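You operate a simulated robot arm through the tools that you are given. There is no shell and no other tool. Be economical: measure what you need, move in short steps, check, and stop when the job is done.

The job below is to be done with a simulated robot arm. You get a single attempt, and the scene is never put back.

## Task
Take the tin of coat wax on the top of the chest of drawers and put it away on the top of the washer lid. Open the pantry drawer, put the tin marked "stain soap" from the pantry counter in the inside of the pantry drawer, then shut the drawer. Open the cabinet drawer, take the red off tag from the inside of the cabinet drawer and put it on the steel tray and shut the drawer again. Open the freezer lid, take the purple frozen pack from the inside of the blue freezer basket and leave it on the pantry counter and shut the lid again. Do these in any order.

Only the result counts: the job must be done as asked and must still hold three seconds after the hand-in. Knocking over, shifting, dropping, spilling or breaking anything else fails it. Lids that push on must go on centred and level and be pressed home; caps that screw on are set level and turned clockwise until they are tight.

## Robot
A 6-joint arm with a four-finger gripper on a trunk, on a base that drives. Base frame: it is fixed to the floor where the robot stands at the start and does not move with it; the origin is under the middle of the robot, x ahead of it, y to its left, z up; the surface under the hand at the start is at about z = 0.88. Readings come in m, degrees, newtons and seconds.
Its first joint turns from -166.0 to 166.0 degrees. Places, roughly: cabinet drawer [-1.6, 4, 0.7]; freezer lid [-0.1, 4.3, 0.8]; inside of the pantry drawer [-1.5, 4.6, 0.7]; pantry counter [-1.5, 4.6, 0.9]; pantry drawer [-1.4, 4.6, 0.7]; purple frozen pack [0, 4.25, 0.75]; red off tag [-1.5, 4, 0.75]; steel tray (21x17x4 cm) [0.5, 4.1, 0.9]; tin of coat wax [0.75, 0, 1]; top of the washer lid [-4.4, -0.5, 0.9]; yellow boot wax tin, yellow tin [-1.5, 4.5, 1]. Payload 3.67 kg.
The tool frame sits at the grasp point between the pads (the TCP): z along the fingers, y along the line on which they close. The tips reach 0.028 m beyond it. Largest opening 0.112 m; the body of the gripper starts 0.073 m behind the TCP.
Orientation is that of the tool frame in the base frame, as a unit quaternion [w, x, y, z]. With the fingers straight down and closing along the base's y, the tool's x points along the base's -x, its y along +y and its z along -z.

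## Interface
- The arm moves only by the tool servo_tool. Its argument "increments" is a list of rows, each a list of 7 numbers: the shift along the tool's x, y, z in units of 200 mm (1.0 is 200 mm), then the turn, a rotation vector about the tool's x, y, z in units of 120 degrees (1.0 is 120 degrees), then the opening, from 0 (shut) to 1 (fully open). In form: [[x, y, z, rx, ry, rz, gripper], ...]. A call has 1 to 8 rows; each row is the pose to reach, as a shift and turn from the pose commanded when the call began, along the tool's axes at that moment. A call with a number of a shift or a turn outside -1 to 1 is refused whole. Each row takes 0.2 s and may step no farther than 0.05 m and 8.6 degrees from the row before; otherwise, or with a gripper value out of range, the whole call is refused. Where a pose cannot be reached the arm comes as near as it can. A force on the tool above 40 N (or 10 N above the force at the start of the call, whichever is more), or a blocked arm, ends the call early, and 0.2 s more pass. The fingers move at their own pace and stop on an object; they squeeze with about 45 N. The grip force told is the motor's: it shows also when the fingers shut on nothing. Time passes only in rows, and 0.2 s behind the last, so rows that repeat a pose let the fingers close. The reply holds the time, the measured pose of the TCP, the force on the tool along the base axes, the opening and the grip force, in the units named above and with some noise, with the torque about the TCP (base axes, N m) and any sound that the robot's microphone picked up.
- Cameras (640 x 400 px; columns grow to the right, rows downward): "scene" is now at [0.1001, 0.1695, 1.3395]; the picture's right is [-0.49, -0.87, 0.00], its down [-0.41, 0.23, -0.88] and it looks along [0.77, -0.44, -0.47] (base axes); focal length 259 px, centre (320, 200). "wrist" rides on the gripper at [0.06, -0.018, -0.104] in the tool frame; the picture's right is [0.29, 0.96, 0.00], its down [-0.80, 0.24, -0.55] and it looks along [-0.53, 0.16, 0.83] (tool axes); focal length 234 px, centre (320, 200). There is no depth. A picture from a camera that has moved, and an enlarged one, comes with that camera's place and axes in the base frame and with its lens.
- snapshot(camera): a new picture of that camera. It takes no simulated time.
- base_move(legs): drives the robot by 1 to 6 legs, each [ahead, left, turn to the left] in m, m and degrees, along the robot's own axes; the way and the turn of a leg run together, so that a leg with both is an arc; at most 1.5 m and 180 degrees a leg. The arm and the cameras ride along, it lands a little off, and it stops where it bumps. It gives what a move gives.
- pan_tilt(pan, tilt): turns the head with the scene camera to pan (to the left, within 143 degrees either way) and tilt (down, from -29 to 69), counted from straight ahead of the robot. It gives what a move gives.
- enlarge(camera, box): a new picture of the part [left, top, right, bottom] of that camera's present view, enlarged. It takes no simulated time.
- sign_off(): hands the job in; it is judged then, once.

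Work in short steps. Places have to be worked out from the pictures, the camera data and where the tool is seen: move nearer, look again, correct. Check each grasp and each placing, and mend what went wrong. You have 207 turns and 184 pictures in all, those below and enlarged ones among them. Open the gripper and draw the arm clear of the work before you hand the job in, unless the task says otherwise; then end with one line.

The tools are called after "Emit:" as a command line: name --pt "numbers of a row" for each row, then --argument value for the rest, lists and objects as JSON in quotes. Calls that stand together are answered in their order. servo_tool: Moves the arm, as the interface text tells. Its arguments: {"type":"object","properties":{"increments":{"type":"array"}},"required":["increments"]} The other tools are called the same way: base_move (legs) drives the base; pan_tilt (pan, tilt) turns the head that bears the scene camera; snapshot (camera) takes a picture; enlarge (camera, box) takes an enlarged picture of a part of a camera's view; sign_off () hands the job in.

At the start:

```text
time: 0.0
ee_pos: [0.5859, -0.2168, 1.1025]
tool_rot: [0.0, 0.0, 1.0, -0.001]
wrist_force: [-1.2, -0.4, 0.4]
ft_torque: [0.01, -0.01, -0.01]
gripper_width: 0.1119
finger_force: 0.1
robot x, y, heading: [0.0008, -0.0005, -0.0]
head pan, tilt: [-29.7, 27.8]
```

scene: 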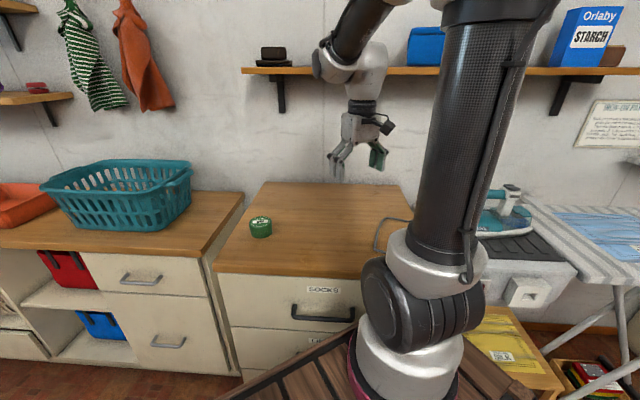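
wrist: 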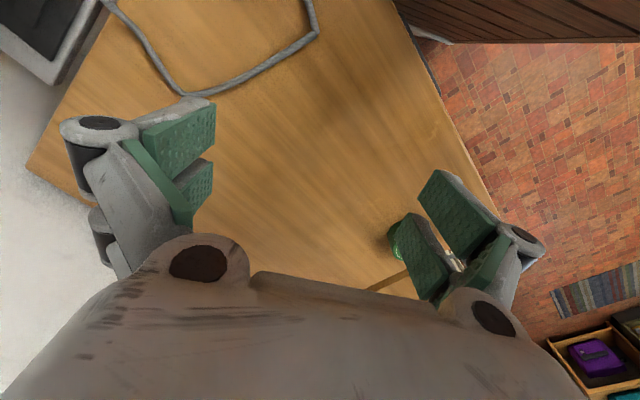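

The green tin seems to stand near (0.758, 0.002); I'll enlarge it to confirm size and label.

Emit:
enlarge --camera "scene" --box '[220, 195, 300, 245]'

```text
8.00 times, centred on (260, 220) of scene
camera zoom: at [0.1001, 0.1695, 1.3395], right [-0.49, -0.87, 0.0], down [-0.41, 0.23, -0.88], along [0.77, -0.44, -0.47], focal length 2070 px, centre (800, 40)
```

zoom: 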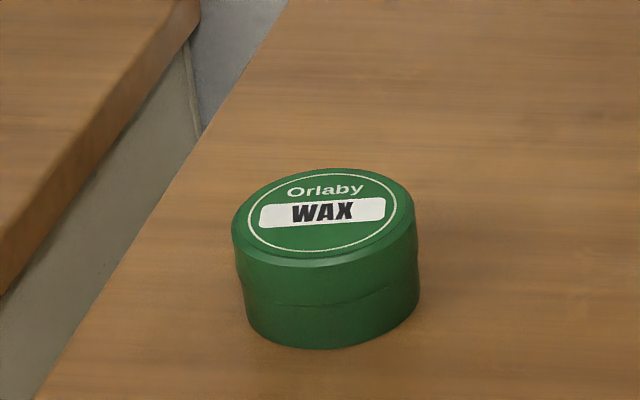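

It is the wax tin (about 7 cm across, 4 cm high) centred near (0.756, 0.000). I move above it with the gripper open.

Emit:
servo_tool --pt "-0.14 0.16 0.05 0 0 0 1" --pt "-0.28 0.32 0.1 0 0 0 1" --pt "-0.42 0.48 0.15 0 0 0 1" --pt "-0.56 0.64 0.2 0 0 0 1" --pt "-0.7 0.8 0.25 0 0 0 1" --pt "-0.85 0.97 0.3 0 0 0 1" --pt "-0.85 1.0 0.45 0 0 0 1"

Emit:
snapshot --camera "wrist"

```text
time: 1.6
ee_pos: [0.7571, -0.0152, 1.0129]
tool_rot: [0.001, 0.0, 1.0, 0.001]
wrist_force: [-0.3, -0.6, 0.5]
ft_torque: [0.02, -0.03, 0.01]
gripper_width: 0.1118
finger_force: 0.0
robot x, y, heading: [-0.0022, -0.0021, -0.2]
head pan, tilt: [-29.7, 27.8]
```

```text
180 pictures are left
camera wrist: at [0.6968, -0.0317, 1.1177], right [-0.29, 0.96, 0.0], down [0.8, 0.24, 0.55], along [0.53, 0.16, -0.83], focal length 234 px, centre (320, 200)
```

wrist: 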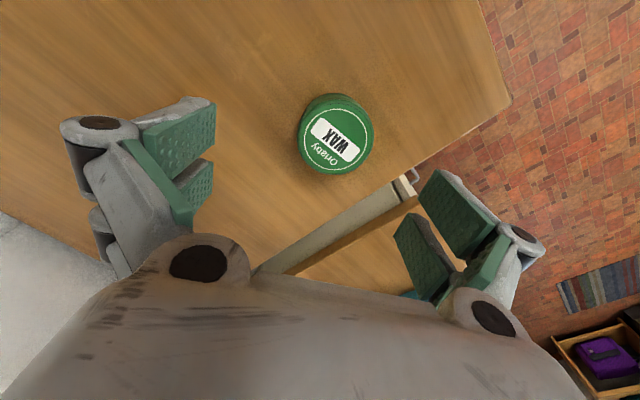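

Both views agree on the tin at about (0.755, -0.0005). I shift 15 mm in y, descend to z≈0.911 and close.

Emit:
servo_tool --pt "0.01 0.073 0.0 0 0 0 1" --pt "0.01 0.073 0.2 0 0 0 1" --pt "0.01 0.073 0.38 0 0 0 1" --pt "0.01 0.073 0.51 0 0 0 1" --pt "0.01 0.073 0.51 0 0 0 0.5" --pt "0.01 0.073 0.51 0 0 0 0.3" --pt "0.01 0.073 0.51 0 0 0 0.3"

```text
time: 3.2
ee_pos: [0.7533, -0.0031, 0.9119]
tool_rot: [0.0, 0.0, 1.0, -0.001]
wrist_force: [-0.8, 1.1, -0.1]
ft_torque: [0.02, -0.01, -0.01]
gripper_width: 0.0661
finger_force: 45.4
robot x, y, heading: [0.0025, -0.0027, -0.1]
head pan, tilt: [-29.7, 27.8]
```

Grip holds at 66 mm. I lift the tin and draw it in, then look around for the route.

Emit:
servo_tool --pt "0 0 -0.25 0 0 0 0.2" --pt "0 0 -0.5 0 0 0 0.2" --pt "0 0 -0.75 0 0 0 0.2" --pt "0 0 -1.0 0 0 0 0.2" --pt "0.25 0 -1.0 0 0 0 0.2" --pt "0.5 0 -1.0 0 0 0 0.2" --pt "0.75 0 -1.0 0 0 0 0.2"

Emit:
pan_tilt --pan 140 --tilt 20

Emit:
snapshot --camera "scene"

Emit:
pan_tilt --pan 75 --tilt 20

Emit:
snapshot --camera "scene"

Emit:
pan_tilt --pan -140 --tilt 20

Emit:
snapshot --camera "scene"

```text
time: 4.8
ee_pos: [0.6055, -0.004, 1.113]
tool_rot: [0.0, 0.0, 1.0, 0.001]
wrist_force: [1.1, -0.6, -1.3]
ft_torque: [-0.04, 0.07, -0.01]
gripper_width: 0.0665
finger_force: 44.8
robot x, y, heading: [-0.0024, -0.0019, -0.1]
head pan, tilt: [-29.7, 27.8]
```

```text
time: 7.4
ee_pos: [0.6059, -0.0051, 1.1133]
tool_rot: [0.0, 0.0, 1.0, 0.001]
wrist_force: [-0.2, 0.5, -1.0]
ft_torque: [-0.01, 0.0, -0.01]
gripper_width: 0.0664
finger_force: 45.2
robot x, y, heading: [-0.0009, -0.0012, -0.0]
head pan, tilt: [140.0, 20.0]
```

```text
179 pictures are left
camera scene: at [-0.0505, 0.2746, 1.3521], right [0.64, 0.77, 0.0], down [0.26, -0.22, -0.94], along [-0.72, 0.6, -0.34], focal length 259 px, centre (320, 200)
```

scene: 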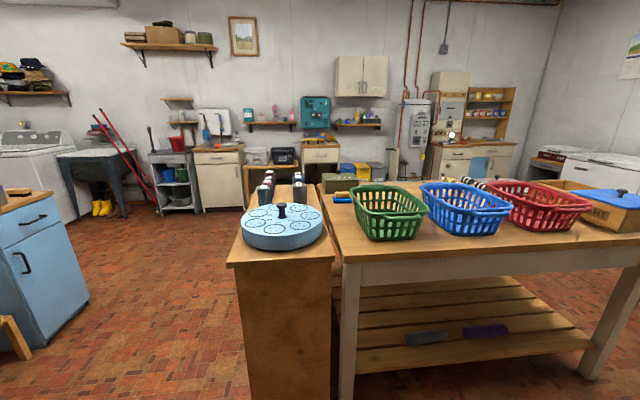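

```text
time: 8.7
ee_pos: [0.6051, -0.0054, 1.1127]
tool_rot: [0.0, 0.0, 1.0, 0.0]
wrist_force: [0.0, -0.3, -0.7]
ft_torque: [0.0, -0.02, -0.02]
gripper_width: 0.0664
finger_force: 45.4
robot x, y, heading: [-0.0013, -0.0007, -0.1]
head pan, tilt: [75.0, 20.0]
```

```text
178 pictures are left
camera scene: at [0.0449, 0.3047, 1.3521], right [0.97, -0.26, 0.0], down [-0.09, -0.33, -0.94], along [0.24, 0.91, -0.34], focal length 259 px, centre (320, 200)
```

scene: 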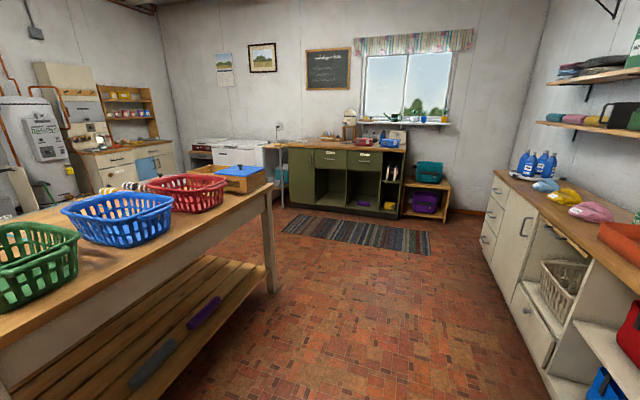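

```text
time: 11.8
ee_pos: [0.6047, -0.0057, 1.1132]
tool_rot: [0.0, 0.0, 1.0, 0.0]
wrist_force: [-0.1, -0.4, -1.5]
ft_torque: [-0.02, 0.0, 0.02]
gripper_width: 0.0663
finger_force: 45.4
robot x, y, heading: [-0.002, -0.0023, 0.1]
head pan, tilt: [-140.0, 20.0]
```

```text
177 pictures are left
camera scene: at [-0.0505, 0.1548, 1.3521], right [-0.64, 0.77, 0.0], down [0.26, 0.22, -0.94], along [-0.72, -0.6, -0.34], focal length 259 px, centre (320, 200)
```

scene: 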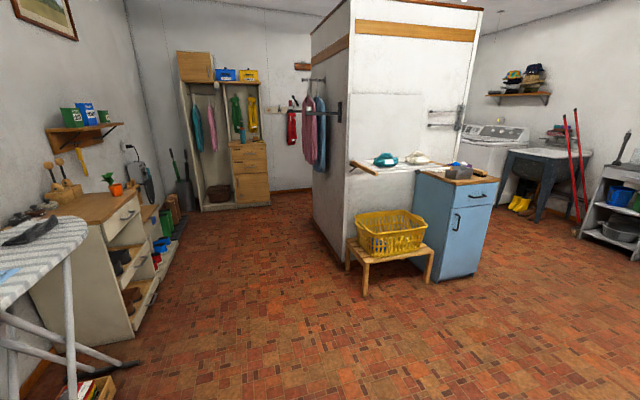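

The washer lies beyond the blue cabinet on the far side. I turn left in place to heading 175° and drive 1.5 m through the gap.

Emit:
base_move --legs '[[0, 0, 90], [0, 0, 85], [1.5, 0, 0]]'

Emit:
pan_tilt --pan 0 --tilt 20

Emit:
snapshot --camera "scene"

Emit:
pan_tilt --pan 40 --tilt 30

Emit:
snapshot --camera "scene"

```text
time: 26.8
ee_pos: [-2.1091, 0.2408, 1.1125]
tool_rot: [0.0, 0.998, -0.06, 0.0]
wrist_force: [-0.5, -0.5, -0.6]
ft_torque: [0.0, 0.0, -0.02]
gripper_width: 0.0665
finger_force: 45.0
robot x, y, heading: [-1.511, 0.1604, 173.1]
head pan, tilt: [-140.0, 20.0]
```

```text
time: 29.0
ee_pos: [-2.1095, 0.2427, 1.1125]
tool_rot: [0.0, 0.998, -0.059, 0.0]
wrist_force: [1.0, -0.6, -1.4]
ft_torque: [0.01, 0.0, 0.02]
gripper_width: 0.0664
finger_force: 45.0
robot x, y, heading: [-1.5078, 0.1644, 173.6]
head pan, tilt: [0.0, 20.0]
```

```text
176 pictures are left
camera scene: at [-1.6464, -0.0354, 1.3521], right [0.12, 0.99, 0.0], down [0.34, -0.04, -0.94], along [-0.93, 0.11, -0.34], focal length 259 px, centre (320, 200)
```

scene: 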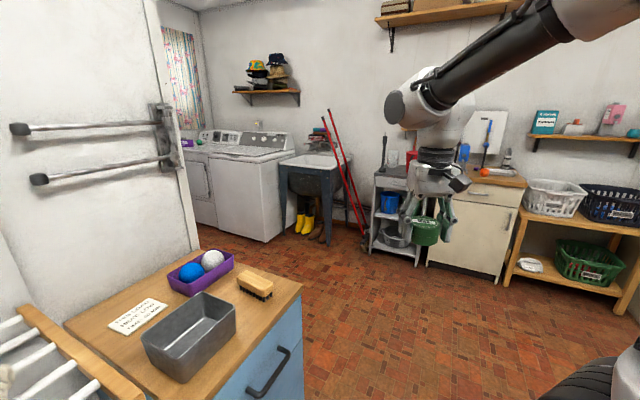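

```text
time: 30.1
ee_pos: [-2.1101, 0.2416, 1.113]
tool_rot: [0.0, 0.998, -0.059, 0.0]
wrist_force: [-0.4, -0.3, -1.4]
ft_torque: [0.03, -0.03, 0.01]
gripper_width: 0.0662
finger_force: 45.1
robot x, y, heading: [-1.51, 0.1685, 173.1]
head pan, tilt: [40.0, 30.0]
```

```text
175 pictures are left
camera scene: at [-1.6297, -0.0959, 1.3361], right [-0.55, 0.84, 0.0], down [0.42, 0.27, -0.87], along [-0.73, -0.47, -0.5], focal length 259 px, centre (320, 200)
```

scene: 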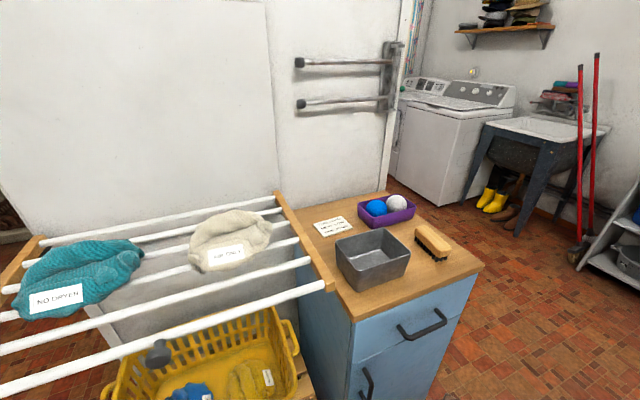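

The top-loader on the right of the pair, near (-4.4,-0.5), is the washer. I drive round the blue cabinet corner (-2.2, 0.0) and head toward it.

Emit:
base_move --legs '[[0, 0, -23], [1.0, 0, 0], [0, 0, 70], [1.0, 0, 0]]'

Emit:
pan_tilt --pan 0 --tilt 25

Emit:
snapshot --camera "scene"

```text
time: 44.3
ee_pos: [-3.5637, -0.3924, 1.1125]
tool_rot: [0.0, 0.932, 0.363, -0.001]
wrist_force: [0.3, 0.2, -0.7]
ft_torque: [0.0, 0.01, 0.01]
gripper_width: 0.0661
finger_force: 45.3
robot x, y, heading: [-3.1116, 0.009, -137.3]
head pan, tilt: [40.0, 30.0]
```

```text
time: 45.3
ee_pos: [-3.5622, -0.3939, 1.1128]
tool_rot: [0.0, 0.932, 0.363, 0.0]
wrist_force: [-1.1, -0.1, -0.6]
ft_torque: [0.0, 0.0, 0.06]
gripper_width: 0.0659
finger_force: 45.2
robot x, y, heading: [-3.1124, 0.0116, -137.6]
head pan, tilt: [0.0, 25.0]
```

```text
174 pictures are left
camera scene: at [-3.0503, -0.2224, 1.344], right [-0.68, 0.74, 0.0], down [0.31, 0.29, -0.91], along [-0.67, -0.61, -0.42], focal length 259 px, centre (320, 200)
```

scene: 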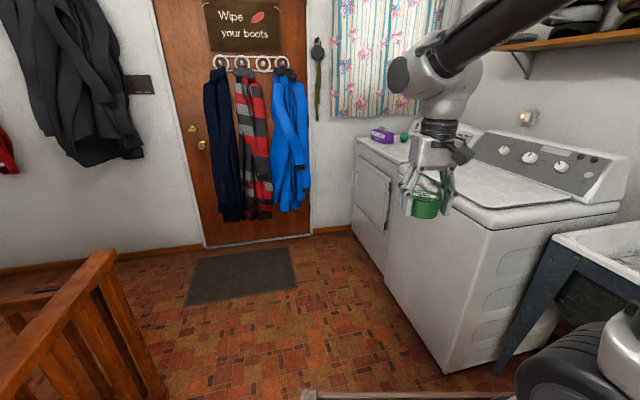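

Washer's front edge is about x=-4.0, with the lid centre around (-4.35,-0.35..-0.5). I drive on 0.55 m and turn to face it squarely.

Emit:
base_move --legs '[[0.55, 0, 0], [0, 0, -42.5]]'

Emit:
snapshot --camera "scene"

Emit:
snapshot --camera "wrist"

```text
time: 50.4
ee_pos: [-4.1236, -0.3576, 1.1133]
tool_rot: [0.0, 1.0, 0.007, -0.001]
wrist_force: [-0.7, -0.3, -2.0]
ft_torque: [0.01, 0.0, 0.01]
gripper_width: 0.0659
finger_force: 44.5
robot x, y, heading: [-3.5198, -0.3571, -179.4]
head pan, tilt: [0.0, 25.0]
```

```text
173 pictures are left
camera scene: at [-3.6274, -0.5721, 1.344], right [-0.01, 1.0, 0.0], down [0.42, 0.01, -0.91], along [-0.91, -0.01, -0.42], focal length 259 px, centre (320, 200)
```

scene: 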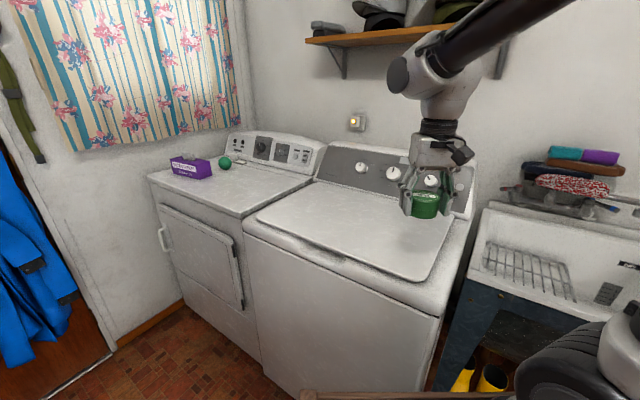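

```text
172 pictures are left
camera wrist: at [-4.0629, -0.3387, 1.2176], right [0.3, -0.95, 0.0], down [-0.79, -0.25, 0.55], along [-0.53, -0.17, -0.83], focal length 234 px, centre (320, 200)
```

wrist: 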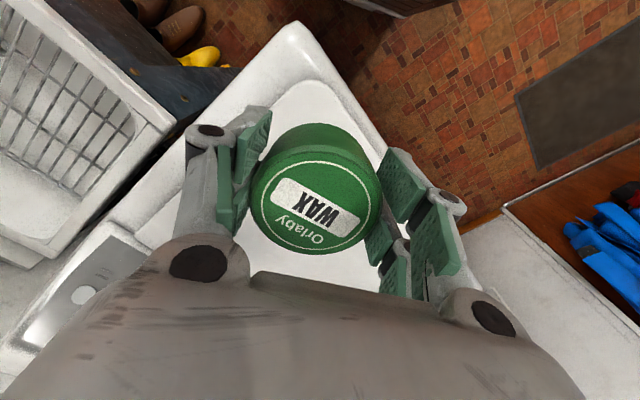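

The lid centre is about (-4.37, -0.46). I move the tin there, lowering to z≈0.99.

Emit:
servo_tool --pt "-0.2 0.09 0 0 0 0 0.2" --pt "-0.4 0.18 0 0 0 0 0.2" --pt "-0.6 0.27 0 0 0 0 0.2" --pt "-0.8 0.36 0 0 0 0 0.2" --pt "-1.0 0.45 0.1 0 0 0 0.2" --pt "-1.0 0.47 0.3 0 0 0 0.2" --pt "-1.0 0.47 0.5 0 0 0 0.2" --pt "-1.0 0.47 0.6 0 0 0 0.2"

Emit:
snapshot --camera "scene"

```text
time: 52.2
ee_pos: [-4.3228, -0.4542, 0.9938]
tool_rot: [0.0, 1.0, 0.006, 0.0]
wrist_force: [0.3, 0.8, -0.2]
ft_torque: [-0.02, 0.04, 0.02]
gripper_width: 0.066
finger_force: 44.7
robot x, y, heading: [-3.5176, -0.3556, -179.5]
head pan, tilt: [0.0, 25.0]
```

```text
171 pictures are left
camera scene: at [-3.6273, -0.5721, 1.344], right [-0.01, 1.0, 0.0], down [0.42, 0.01, -0.91], along [-0.91, -0.01, -0.42], focal length 259 px, centre (320, 200)
```

scene: 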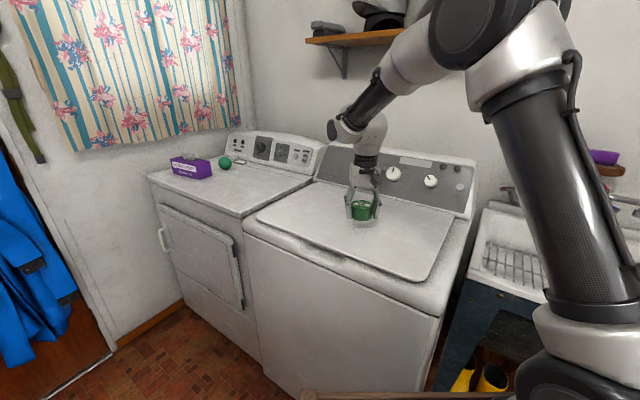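

Tin sits over the lid. I lower it in 1 cm rows until contact.

Emit:
servo_tool --pt "0 0 0.05 0 0 0 0.2" --pt "0 0 0.1 0 0 0 0.2" --pt "0 0 0.15 0 0 0 0.2" --pt "0 0 0.2 0 0 0 0.2" --pt "0 0 0.24 0 0 0 0.2" --pt "0 0 0.27 0 0 0 0.2" --pt "0 0 0.3 0 0 0 0.2" --pt "0 0 0.32 0 0 0 0.2"

Emit:
enlarge --camera "scene" --box '[280, 150, 440, 250]'

```text
time: 53.5
ee_pos: [-4.3228, -0.4544, 0.9468]
tool_rot: [0.001, 1.0, 0.007, -0.003]
wrist_force: [2.7, 0.8, 11.6]
ft_torque: [0.21, -0.38, 0.03]
gripper_width: 0.0655
finger_force: 45.1
robot x, y, heading: [-3.5187, -0.3552, -179.1]
head pan, tilt: [0.0, 25.0]
stopped in row 6: the force on the tool passed its limit at 49 N (the readings are from after the stop); the commanded pose is now the measured one
```

```text
4.00 times, centred on (360, 200) of scene
camera zoom: at [-3.6268, -0.572, 1.3441], right [-0.01, 1.0, 0.0], down [0.42, 0.01, -0.91], along [-0.91, -0.01, -0.42], focal length 1035 px, centre (160, 200)
```

zoom: 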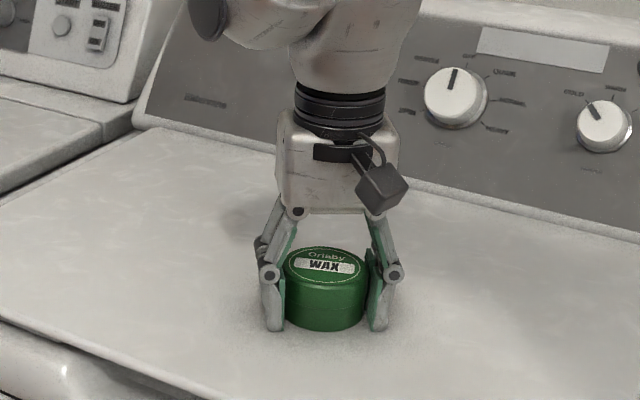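

Contact at TCP z=0.947; the tin is standing on the lid. I open the fingers and rise.

Emit:
servo_tool --pt "0 0 0 0 0 0 0.7" --pt "0 0 0 0 0 0 0.95" --pt "0 0 0 0 0 0 0.95" --pt "0 0 -0.15 0 0 0 0.95" --pt "0 0 -0.4 0 0 0 0.95" --pt "0 0 -0.65 0 0 0 0.95" --pt "0 0 -0.85 0 0 0 0.95"

Emit:
enlarge --camera "scene" --box '[280, 150, 440, 250]'

```text
time: 55.1
ee_pos: [-4.3225, -0.4555, 1.1169]
tool_rot: [0.0, 1.0, 0.007, -0.003]
wrist_force: [0.1, 0.1, -0.5]
ft_torque: [0.02, -0.05, 0.04]
gripper_width: 0.1066
finger_force: 0.0
robot x, y, heading: [-3.5185, -0.3571, -179.3]
head pan, tilt: [0.0, 25.0]
```

```text
4.00 times, centred on (360, 200) of scene
camera zoom: at [-3.6277, -0.5722, 1.344], right [-0.01, 1.0, 0.0], down [0.42, 0.01, -0.91], along [-0.91, -0.01, -0.42], focal length 1035 px, centre (160, 200)
```

zoom: 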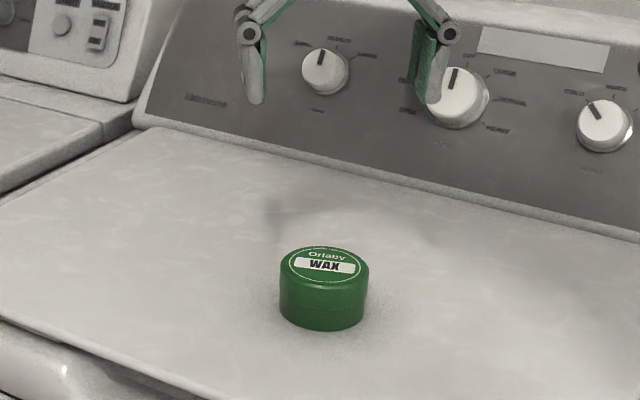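

The wax tin stands properly on the washer lid. I retract the arm, then turn right to heading 60° and drive toward the middle of the room, looking ahead.

Emit:
servo_tool --pt "0.25 0 0 0 0 0 0.5" --pt "0.5 0 0 0 0 0 0.5" --pt "0.75 0 0 0 0 0 0.5" --pt "1.0 0 0 0 0 0 0.5"

Emit:
base_move --legs '[[0, 0, -120], [1.5, 0, 0]]'

Emit:
pan_tilt --pan 0 --tilt 20

Emit:
snapshot --camera "scene"

```text
time: 56.1
ee_pos: [-4.1228, -0.4528, 1.1161]
tool_rot: [0.0, 1.0, 0.007, -0.003]
wrist_force: [-0.3, 0.2, -0.6]
ft_torque: [0.02, -0.05, 0.04]
gripper_width: 0.0561
finger_force: 0.0
robot x, y, heading: [-3.5178, -0.3556, -179.3]
head pan, tilt: [0.0, 25.0]
```

```text
time: 68.8
ee_pos: [-2.6019, 1.5894, 1.1171]
tool_rot: [0.002, -0.523, 0.852, 0.003]
wrist_force: [-0.5, -0.1, -0.2]
ft_torque: [0.01, -0.02, -0.01]
gripper_width: 0.0562
finger_force: 0.1
robot x, y, heading: [-2.7932, 1.0076, 62.7]
head pan, tilt: [0.0, 25.0]
```

```text
time: 69.4
ee_pos: [-2.6021, 1.588, 1.1164]
tool_rot: [0.003, -0.523, 0.852, 0.003]
wrist_force: [0.3, -0.5, 0.1]
ft_torque: [-0.02, -0.01, 0.01]
gripper_width: 0.0558
finger_force: 0.1
robot x, y, heading: [-2.7962, 1.0056, 63.0]
head pan, tilt: [0.0, 20.0]
```

```text
168 pictures are left
camera scene: at [-2.9359, 1.208, 1.3521], right [0.89, -0.45, 0.0], down [-0.16, -0.31, -0.94], along [0.43, 0.84, -0.34], focal length 259 px, centre (320, 200)
```

scene: 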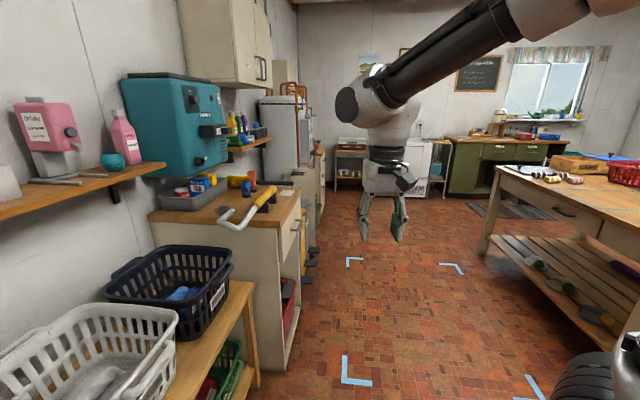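

Aisle ahead is clear. I turn slightly right and drive 1.5 m up the aisle, then look at the pantry side.

Emit:
base_move --legs '[[0, 0, -10], [1.5, 0, 0], [0, 0, 37]]'

Emit:
snapshot --camera "scene"

Emit:
pan_tilt --pan -50 --tilt 20

Emit:
snapshot --camera "scene"

```text
time: 79.0
ee_pos: [-2.0586, 2.7877, 1.1173]
tool_rot: [-0.002, 0.721, -0.693, -0.003]
wrist_force: [-0.1, -1.0, 0.3]
ft_torque: [0.01, 0.0, 0.02]
gripper_width: 0.0559
finger_force: 0.0
robot x, y, heading: [-1.9436, 2.1906, 92.4]
head pan, tilt: [0.0, 20.0]
```

```text
167 pictures are left
camera scene: at [-2.1647, 2.2904, 1.3521], right [1.0, 0.04, 0.0], down [0.01, -0.34, -0.94], along [-0.04, 0.94, -0.34], focal length 259 px, centre (320, 200)
```

scene: 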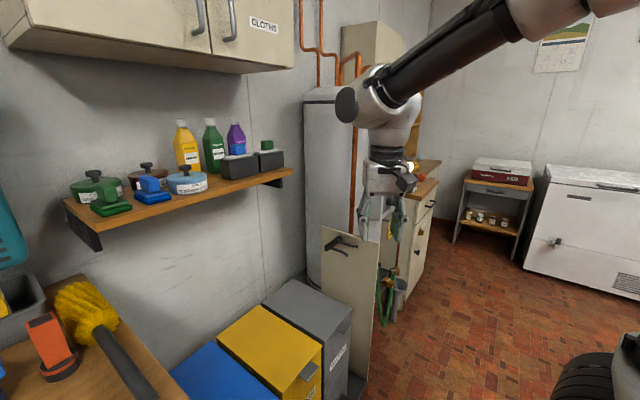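

```text
time: 80.2
ee_pos: [-2.0578, 2.7859, 1.1164]
tool_rot: [-0.001, 0.721, -0.693, -0.004]
wrist_force: [-0.2, 0.6, 0.5]
ft_torque: [-0.01, 0.0, -0.04]
gripper_width: 0.0562
finger_force: 0.1
robot x, y, heading: [-1.9455, 2.1849, 92.4]
head pan, tilt: [-50.0, 20.0]
```

```text
166 pictures are left
camera scene: at [-2.0922, 2.2599, 1.3521], right [0.67, -0.74, 0.0], down [-0.25, -0.23, -0.94], along [0.7, 0.63, -0.34], focal length 259 px, centre (320, 200)
```

scene: 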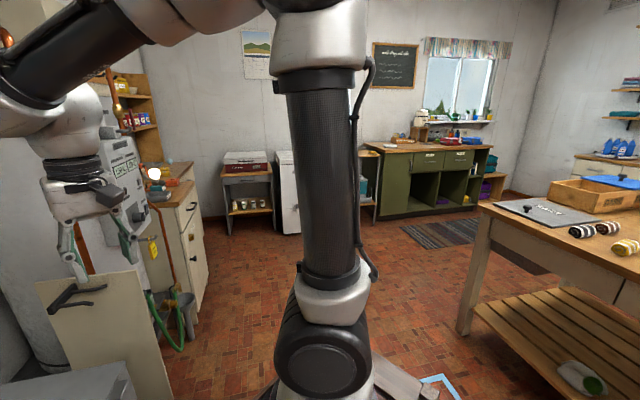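

The pantry unit with drawers is ahead-right, freezer beyond. I drive to about (-1.0, 3.3) and turn to face the pantry.

Emit:
base_move --legs '[[0, 0, -42], [1.4, 0, 0], [0, 0, 80]]'

Emit:
pan_tilt --pan -5 --tilt 25

Emit:
snapshot --camera "scene"

Emit:
pan_tilt --pan -60 --tilt 25

Emit:
snapshot --camera "scene"

```text
time: 92.7
ee_pos: [-1.4674, 3.6557, 1.1162]
tool_rot: [-0.001, 0.902, -0.431, -0.004]
wrist_force: [-0.6, 0.4, 0.2]
ft_torque: [0.01, 0.01, 0.01]
gripper_width: 0.056
finger_force: 0.0
robot x, y, heading: [-1.02, 3.2428, 129.1]
head pan, tilt: [-50.0, 20.0]
```

```text
time: 93.8
ee_pos: [-1.4687, 3.6557, 1.1171]
tool_rot: [-0.001, 0.902, -0.431, -0.003]
wrist_force: [0.3, 0.6, 0.7]
ft_torque: [-0.01, 0.03, -0.02]
gripper_width: 0.056
finger_force: 0.1
robot x, y, heading: [-1.022, 3.2393, 129.0]
head pan, tilt: [-5.0, 25.0]
```

```text
165 pictures are left
camera scene: at [-1.2505, 3.1979, 1.344], right [0.83, 0.56, 0.0], down [0.24, -0.35, -0.91], along [-0.5, 0.75, -0.42], focal length 259 px, centre (320, 200)
```

scene: 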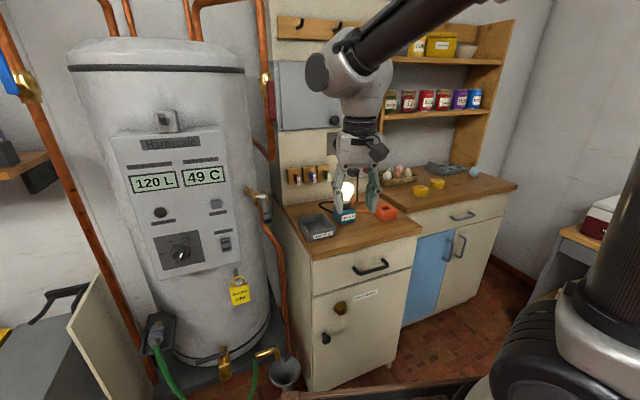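

```text
time: 95.0
ee_pos: [-1.4676, 3.6567, 1.1153]
tool_rot: [0.0, 0.902, -0.431, -0.004]
wrist_force: [0.7, 0.3, -1.1]
ft_torque: [0.0, 0.01, 0.03]
gripper_width: 0.0559
finger_force: 0.0
robot x, y, heading: [-1.0171, 3.2426, 128.8]
head pan, tilt: [-60.0, 25.0]
```

```text
164 pictures are left
camera scene: at [-1.166, 3.2073, 1.344], right [0.93, -0.36, 0.0], down [-0.15, -0.39, -0.91], along [0.33, 0.85, -0.42], focal length 259 px, centre (320, 200)
```

scene: 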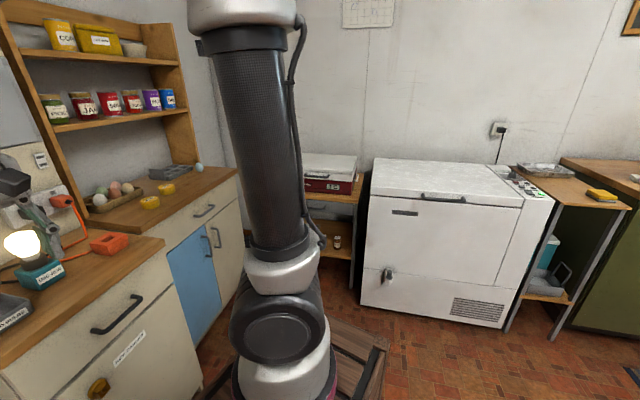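

Geometry: the cabinet (left, lamp) and pantry counter (right) share a front facing about -27°; freezer is to the right. A stand at (-0.70, 3.75) should reach both drawers; I move there, sideways, and face 150°.

Emit:
base_move --legs '[[0.19, -0.57, 0], [0, 0, 22]]'

Emit:
pan_tilt --pan -10 --tilt 35

Emit:
snapshot --camera "scene"

Emit:
snapshot --camera "wrist"

```text
time: 99.7
ee_pos: [-1.2634, 3.9606, 1.1174]
tool_rot: [0.0, 0.971, -0.24, -0.003]
wrist_force: [-0.5, 0.2, -0.6]
ft_torque: [0.01, -0.04, 0.0]
gripper_width: 0.0561
finger_force: 0.0
robot x, y, heading: [-0.6895, 3.7563, 152.0]
head pan, tilt: [-60.0, 25.0]
```

```text
time: 100.8
ee_pos: [-1.2632, 3.9609, 1.1173]
tool_rot: [0.0, 0.971, -0.24, -0.004]
wrist_force: [0.2, 0.3, 0.3]
ft_torque: [-0.01, -0.02, -0.01]
gripper_width: 0.0558
finger_force: 0.0
robot x, y, heading: [-0.6861, 3.7554, 151.8]
head pan, tilt: [-10.0, 35.0]
```

```text
163 pictures are left
camera scene: at [-0.8745, 3.6303, 1.3283], right [0.61, 0.79, 0.0], down [0.45, -0.35, -0.82], along [-0.65, 0.5, -0.57], focal length 259 px, centre (320, 200)
```

scene: 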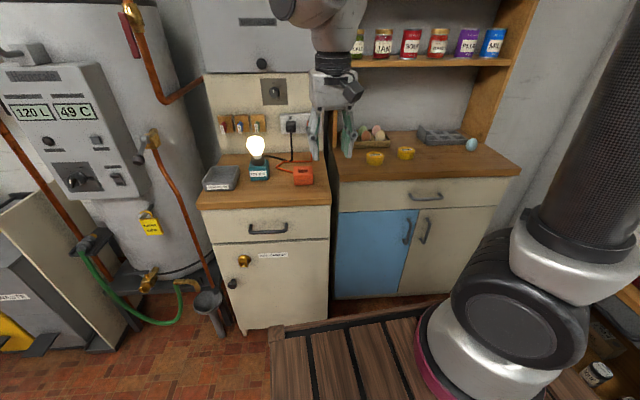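

```text
162 pictures are left
camera wrist: at [-1.2002, 3.9498, 1.2207], right [-0.19, -0.98, 0.0], down [-0.81, 0.16, 0.56], along [-0.55, 0.11, -0.83], focal length 234 px, centre (320, 200)
```

wrist: 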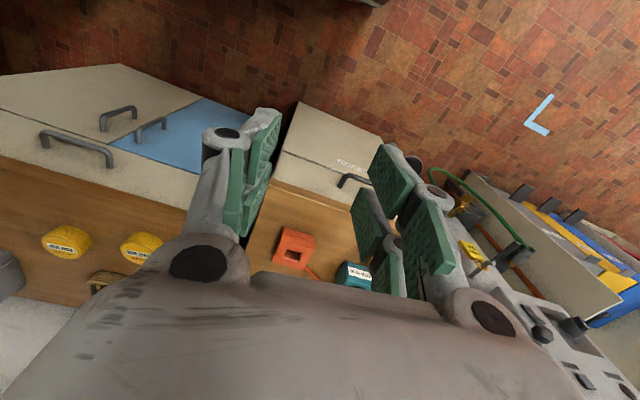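

The pantry handle triangulates to about (-1.28, 4.47, 0.77); the two yellow tins lie on the pantry counter. I enlarge to read the labels and see handles.

Emit:
enlarge --camera "scene" --box '[330, 120, 490, 220]'

Emit:
enlarge --camera "wrist" --box '[0, 200, 200, 325]'

Emit:
enlarge --camera "scene" --box '[190, 140, 350, 240]'

```text
4.00 times, centred on (410, 170) of scene
camera zoom: at [-0.8745, 3.6303, 1.3283], right [0.61, 0.79, 0.0], down [0.45, -0.35, -0.82], along [-0.65, 0.5, -0.57], focal length 1035 px, centre (-40, 320)
```

zoom: 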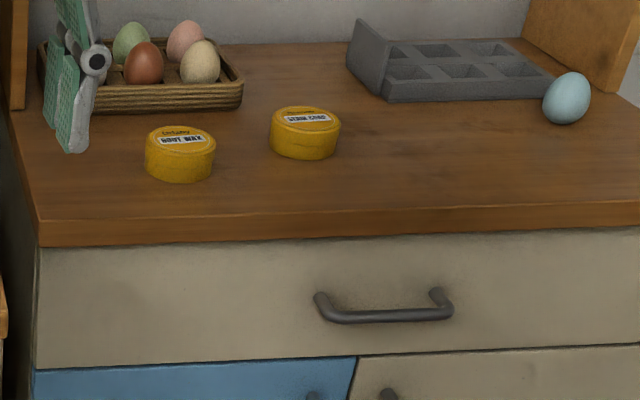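

```text
3.20 times, centred on (100, 262) of wrist
camera zoom: at [-1.2002, 3.9498, 1.2207], right [-0.19, -0.98, 0.0], down [-0.81, 0.16, 0.56], along [-0.55, 0.11, -0.83], focal length 749 px, centre (1024, 0)
```

zoom: 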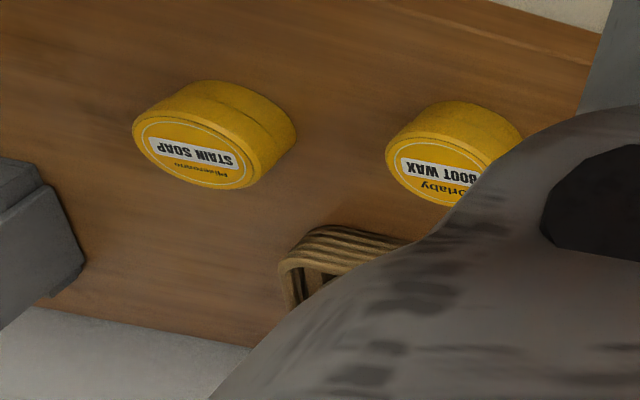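

```text
4.00 times, centred on (270, 190) of scene
camera zoom: at [-0.8745, 3.6303, 1.3283], right [0.61, 0.79, 0.0], down [0.45, -0.35, -0.82], along [-0.65, 0.5, -0.57], focal length 1035 px, centre (520, 240)
```

zoom: 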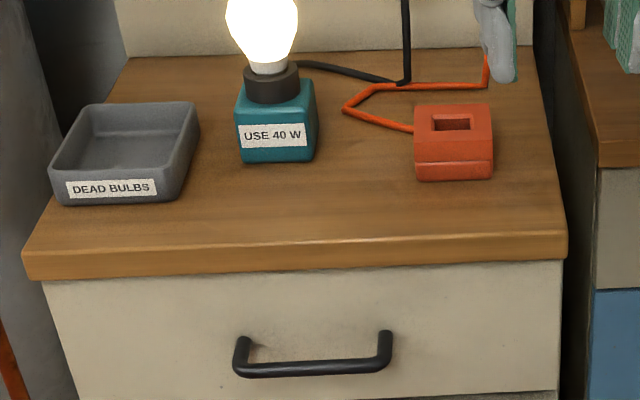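

"Stain soap" is the right tin at about (-1.40, 4.46). I need to know my own base's extent (a wooden deck shows at the bottom), so I tilt down.

Emit:
pan_tilt --pan -10 --tilt 69

Emit:
snapshot --camera "scene"

Emit:
pan_tilt --pan -80 --tilt 55

Emit:
snapshot --camera "scene"

```text
time: 101.8
ee_pos: [-1.2645, 3.9607, 1.1171]
tool_rot: [0.0, 0.971, -0.24, -0.004]
wrist_force: [0.7, -0.7, 0.5]
ft_torque: [0.0, 0.01, 0.01]
gripper_width: 0.0559
finger_force: 0.1
robot x, y, heading: [-0.6882, 3.7549, 152.3]
head pan, tilt: [-10.0, 68.8]
```

```text
158 pictures are left
camera scene: at [-0.8492, 3.6106, 1.2846], right [0.61, 0.79, 0.0], down [0.74, -0.57, -0.36], along [-0.29, 0.22, -0.93], focal length 259 px, centre (320, 200)
```

scene: 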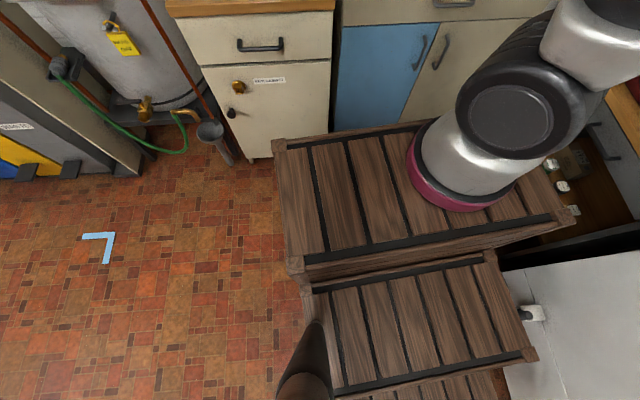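

```text
time: 103.2
ee_pos: [-1.2635, 3.9606, 1.1167]
tool_rot: [-0.001, 0.971, -0.24, -0.003]
wrist_force: [-0.6, 0.0, -0.3]
ft_torque: [0.0, -0.01, 0.0]
gripper_width: 0.0559
finger_force: 0.1
robot x, y, heading: [-0.6876, 3.7583, 151.9]
head pan, tilt: [-80.0, 55.0]
```

```text
157 pictures are left
camera scene: at [-0.783, 3.645, 1.3], right [0.95, -0.3, 0.0], down [-0.25, -0.78, -0.57], along [0.17, 0.55, -0.82], focal length 259 px, centre (320, 200)
```

scene: 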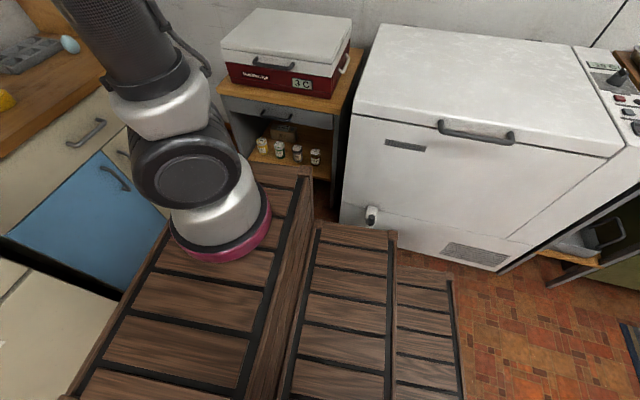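

My base is a stepped crate whose top deck (z≈0.9) reaches about 0.36 m ahead, so I'll open the pantry drawer from here with a tilted grip. First I yaw the tool about -67° and move right toward the handle.

Emit:
servo_tool --pt "-0.02 -0.12 0 0 0 -0.07 0.6" --pt "-0.04 -0.24 0 0 0 -0.14 0.6" --pt "-0.06 -0.36 0 0 0 -0.21 0.6" --pt "-0.08 -0.48 0 0 0 -0.28 0.6" --pt "-0.1 -0.6 0 0 0 -0.35 0.6" --pt "-0.13 -0.72 0 0 0 -0.42 0.6" --pt "-0.16 -0.84 0 0 0 -0.49 0.6" --pt "-0.2 -0.96 0 0 0 -0.56 0.6"

```text
time: 105.0
ee_pos: [-1.2077, 4.1475, 1.118]
tool_rot: [-0.002, 0.941, 0.339, -0.002]
wrist_force: [-0.7, -0.1, 0.7]
ft_torque: [0.04, -0.02, 0.04]
gripper_width: 0.0672
finger_force: 0.0
robot x, y, heading: [-0.6886, 3.7569, 152.1]
head pan, tilt: [-80.0, 55.0]
```

Now finish the yaw (another -17°) and move down and right to a standoff in front of the handle.

Emit:
servo_tool --pt "0.14 -0.1 0.1 0 0 -0.03 0.6" --pt "0.28 -0.2 0.2 0 0 -0.06 0.6" --pt "0.42 -0.3 0.3 0 0 -0.09 0.6" --pt "0.56 -0.4 0.4 0 0 -0.12 0.6" --pt "0.7 -0.5 0.5 0 0 -0.145 0.6" --pt "0.84 -0.6 0.6 0 0 -0.145 0.6" --pt "0.97 -0.69 0.7 0 0 -0.145 0.6"

Emit:
servo_tool --pt "0 0 0 0.07 0 0 0.6" --pt "0 0 0 0.14 0 0 0.6" --pt "0 0 0 0.21 0 0 0.6" --pt "0 0 0 0.28 0 0 0.6" --pt "0 0 0 0.35 0 0 0.6" --pt "0 0 0 0.42 0 0 0.6" --pt "0 0 0 0.46 0 0 0.6"

Emit:
pan_tilt --pan -20 --tilt 35

Emit:
snapshot --camera "wrist"

Emit:
snapshot --camera "scene"

```text
time: 106.7
ee_pos: [-1.1462, 4.379, 0.9752]
tool_rot: [-0.003, 0.879, 0.477, -0.002]
wrist_force: [-0.4, -0.4, 0.0]
ft_torque: [0.05, 0.01, 0.01]
gripper_width: 0.0674
finger_force: 0.1
robot x, y, heading: [-0.6841, 3.756, 152.0]
head pan, tilt: [-80.0, 55.0]
```

```text
time: 108.2
ee_pos: [-1.1554, 4.3818, 0.9929]
tool_rot: [-0.293, 0.83, 0.447, -0.159]
wrist_force: [0.5, 0.3, -0.1]
ft_torque: [0.0, 0.03, 0.03]
gripper_width: 0.0672
finger_force: 0.0
out of reach, approached as far as the arm can: row 5, 6, 7
robot x, y, heading: [-0.6877, 3.758, 152.2]
head pan, tilt: [-80.0, 55.0]
```

```text
time: 109.5
ee_pos: [-1.1551, 4.3814, 0.9924]
tool_rot: [-0.292, 0.83, 0.447, -0.159]
wrist_force: [-0.3, 0.6, 0.3]
ft_torque: [0.0, -0.02, -0.01]
gripper_width: 0.0673
finger_force: 0.0
robot x, y, heading: [-0.6877, 3.7546, 152.3]
head pan, tilt: [-20.0, 35.0]
```

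```text
156 pictures are left
camera wrist: at [-1.0787, 4.4044, 1.0855], right [0.78, -0.17, -0.6], down [0.01, -0.96, 0.28], along [-0.63, -0.23, -0.75], focal length 234 px, centre (320, 200)
```

wrist: 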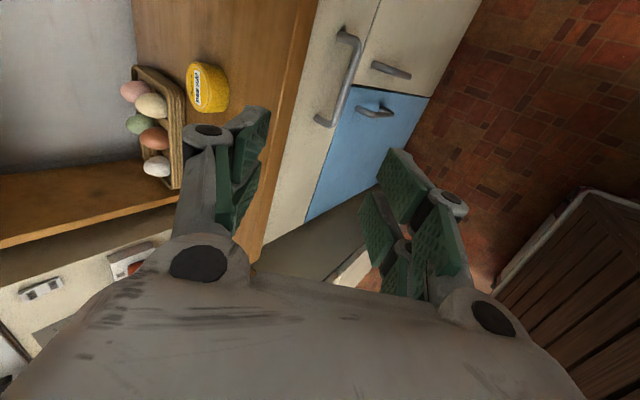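

```text
155 pictures are left
camera scene: at [-0.8641, 3.6416, 1.3282], right [0.74, 0.67, 0.0], down [0.39, -0.43, -0.82], along [-0.55, 0.61, -0.57], focal length 259 px, centre (320, 200)
```

scene: 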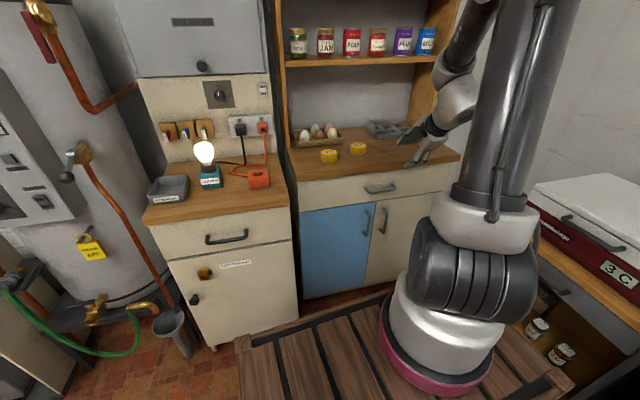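

Tilt reached 39° (arm limit there). The handle lies about 0.29 m along the tool axis, offset +26 mm in tool y; I advance partway and re-check.

Emit:
servo_tool --pt "0.01 0.04 0.2 0 0 0 0.6" --pt "0.03 0.08 0.4 0 0 0 0.6" --pt "0.045 0.11 0.6 0 0 0 0.6" --pt "0.045 0.13 0.8 0 0 0 0.6"

Emit:
snapshot --camera "wrist"

Emit:
enlarge --camera "scene" --box '[300, 120, 460, 220]'

```text
time: 110.5
ee_pos: [-1.2471, 4.4586, 0.8915]
tool_rot: [-0.276, 0.838, 0.447, -0.151]
wrist_force: [0.0, -1.0, 0.9]
ft_torque: [0.03, -0.04, -0.03]
gripper_width: 0.067
finger_force: 0.2
out of reach, approached as far as the arm can: row 1, 2, 3, 4
robot x, y, heading: [-0.6901, 3.7582, 152.2]
head pan, tilt: [-20.0, 35.0]
```

```text
154 pictures are left
camera wrist: at [-1.1722, 4.484, 0.9857], right [0.8, -0.19, -0.57], down [-0.01, -0.95, 0.31], along [-0.6, -0.24, -0.76], focal length 234 px, centre (320, 200)
```

wrist: 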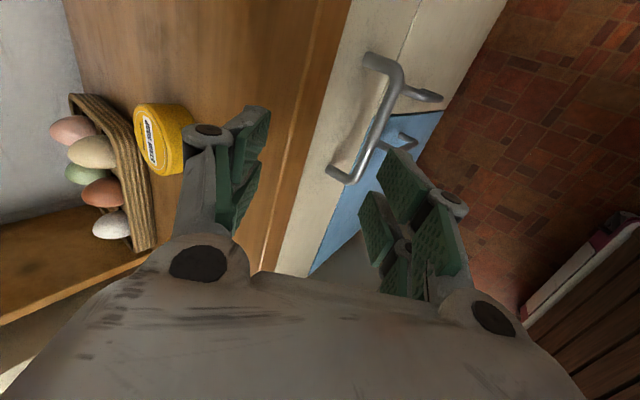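

```text
4.00 times, centred on (380, 170) of scene
camera zoom: at [-0.8637, 3.6411, 1.3283], right [0.74, 0.67, 0.0], down [0.39, -0.42, -0.82], along [-0.55, 0.61, -0.57], focal length 1035 px, centre (80, 320)
```

zoom: 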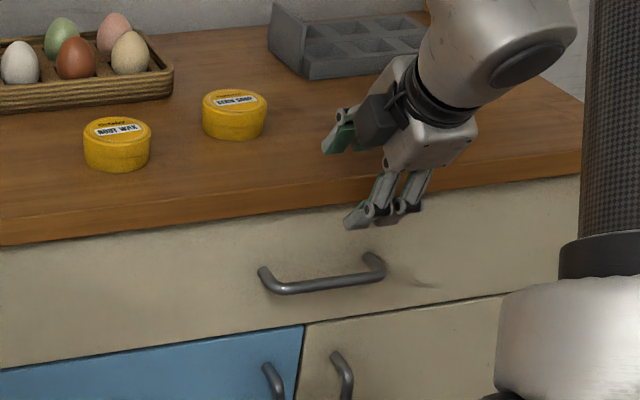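

The handle triangulates to about (-1.286, 4.485, 0.73). I test what orientation the command holds by turning back 16° in tilt while backing off slightly.

Emit:
servo_tool --pt "0 0 0 -0.07 0 0 0.32" --pt "0 0 0 -0.135 0 0 0.32"

```text
time: 111.2
ee_pos: [-1.2454, 4.4562, 0.8888]
tool_rot: [-0.173, 0.863, 0.465, -0.094]
wrist_force: [0.6, 0.2, 0.2]
ft_torque: [0.0, -0.03, 0.03]
gripper_width: 0.0357
finger_force: 0.0
robot x, y, heading: [-0.684, 3.7548, 152.0]
head pan, tilt: [-20.0, 35.0]
```

Command equals the reached pose. The far tilt limit suggests being closer helps: I raise the hand, drive the base 10 cm nearer, then retry.

Emit:
servo_tool --pt "0 0 -0.2 0 0 0 0.32" --pt "0 0 -0.4 0 0 0 0.32" --pt "0 0 -0.6 0 0 0 0.32" --pt "0 0 -0.8 0 0 0 0.32"

Emit:
base_move --legs '[[0.1, -0.05, -5]]'

```text
time: 112.2
ee_pos: [-1.1916, 4.4188, 1.0355]
tool_rot: [-0.171, 0.864, 0.464, -0.095]
wrist_force: [-0.2, 0.2, -1.0]
ft_torque: [-0.03, 0.0, -0.01]
gripper_width: 0.0359
finger_force: 0.1
robot x, y, heading: [-0.6896, 3.7553, 152.1]
head pan, tilt: [-20.0, 35.0]
```

```text
time: 113.3
ee_pos: [-1.1909, 4.5526, 1.0371]
tool_rot: [-0.177, 0.882, 0.428, -0.087]
wrist_force: [0.0, 0.0, 0.2]
ft_torque: [0.0, -0.01, -0.01]
gripper_width: 0.036
finger_force: 0.1
robot x, y, heading: [-0.7425, 3.8494, 147.3]
head pan, tilt: [-20.0, 35.0]
```

Base now at (-0.743, 3.849), heading 147. I move the hand to a standoff 20 cm from the handle along the approach line, correcting yaw and tilting toward ~44°.

Emit:
servo_tool --pt "-0.1 0.14 0.1 0.035 -0.003 -0.008 0.32" --pt "-0.2 0.28 0.2 0.07 -0.006 -0.016 0.32" --pt "-0.3 0.42 0.3 0.105 -0.01 -0.024 0.32" --pt "-0.4 0.55 0.4 0.14 -0.013 -0.032 0.32" --pt "-0.505 0.685 0.51 0.18 -0.017 -0.04 0.32"

Emit:
snapshot --camera "wrist"

Emit:
enlarge --camera "scene" --box '[300, 120, 460, 220]'

```text
time: 114.5
ee_pos: [-1.2252, 4.4352, 0.9956]
tool_rot: [-0.305, 0.829, 0.443, -0.155]
wrist_force: [0.2, -0.6, 0.6]
ft_torque: [0.04, -0.06, -0.02]
gripper_width: 0.036
finger_force: 0.0
out of reach, approached as far as the arm can: row 3, 4, 5
robot x, y, heading: [-0.7472, 3.8536, 146.9]
head pan, tilt: [-20.0, 35.0]
```

```text
152 pictures are left
camera wrist: at [-1.1475, 4.4558, 1.088], right [0.77, -0.17, -0.61], down [0.0, -0.97, 0.26], along [-0.64, -0.2, -0.75], focal length 234 px, centre (320, 200)
```

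wrist: 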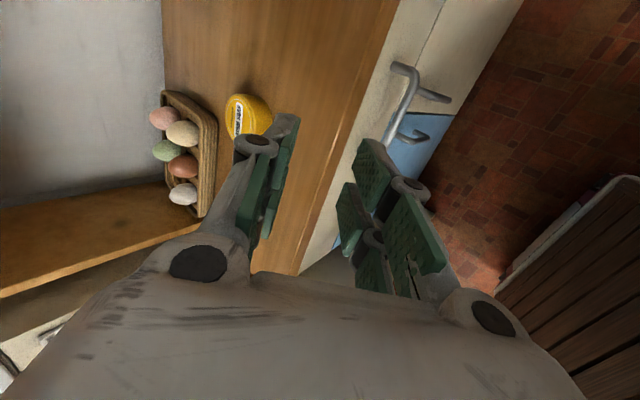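

```text
4.00 times, centred on (380, 170) of scene
camera zoom: at [-0.9325, 3.7516, 1.3283], right [0.8, 0.6, 0.0], down [0.35, -0.46, -0.82], along [-0.5, 0.65, -0.57], focal length 1035 px, centre (80, 320)
```

zoom: 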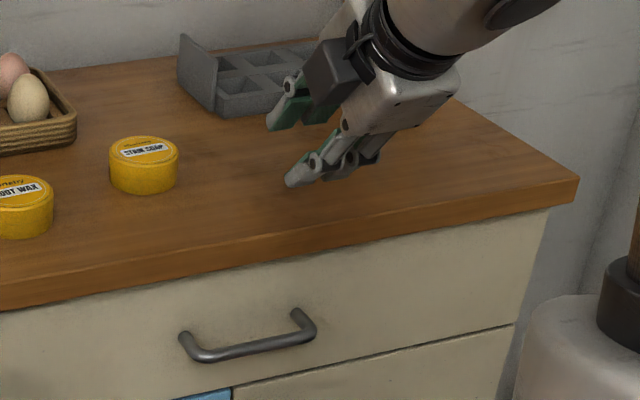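

Arm can't hold >40° there. I settle for ~33° tilt (still clears the counter overhang) and go down to a 10 cm standoff.

Emit:
servo_tool --pt "0 0.0 0.0 -0.06 0 0 0.36" --pt "0 0.1 0.15 -0.06 0 0 0.36" --pt "0.01 0.2 0.3 -0.06 0 0 0.36" --pt "0.02 0.3 0.46 -0.06 0 0 0.36" --pt "0.03 0.4 0.61 -0.06 0 0 0.36" --pt "0.03 0.49 0.76 -0.06 0 0 0.36"

Emit:
snapshot --camera "wrist"

Emit:
enlarge --camera "scene" --box '[300, 120, 460, 220]'

```text
time: 116.0
ee_pos: [-1.2655, 4.4788, 0.8686]
tool_rot: [-0.238, 0.852, 0.452, -0.118]
wrist_force: [-3.1, -3.9, 28.6]
ft_torque: [-0.14, 1.06, 0.55]
gripper_width: 0.053
finger_force: 9.8
out of reach, approached as far as the arm can: row 4, 5, 6
robot x, y, heading: [-0.7491, 3.8539, 147.4]
head pan, tilt: [-20.0, 35.0]
```

```text
150 pictures are left
camera wrist: at [-1.2007, 4.5076, 0.9691], right [0.85, -0.22, -0.48], down [-0.05, -0.94, 0.34], along [-0.53, -0.27, -0.8], focal length 234 px, centre (320, 200)
```

wrist: 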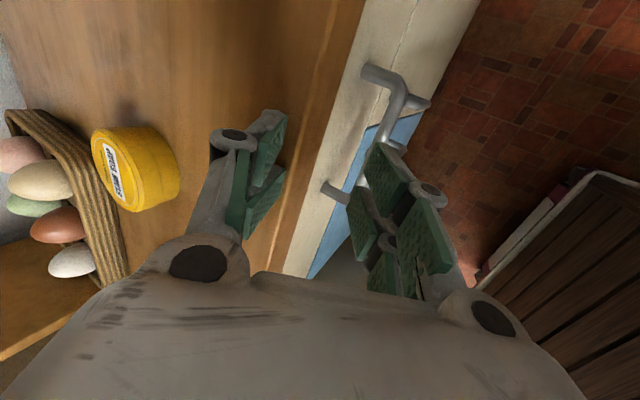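

```text
4.00 times, centred on (380, 170) of scene
camera zoom: at [-0.9319, 3.7506, 1.3283], right [0.8, 0.61, 0.0], down [0.35, -0.46, -0.82], along [-0.5, 0.65, -0.57], focal length 1035 px, centre (80, 320)
```

zoom: 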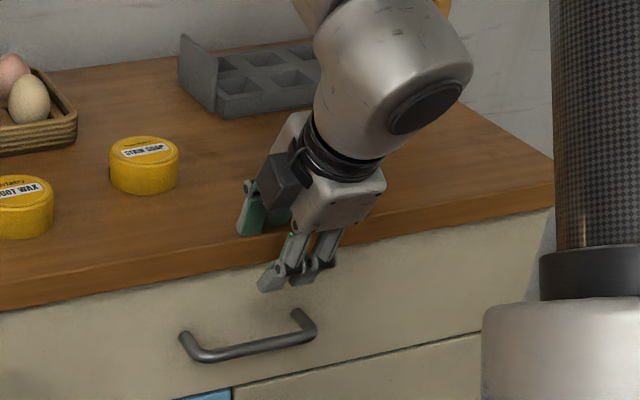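

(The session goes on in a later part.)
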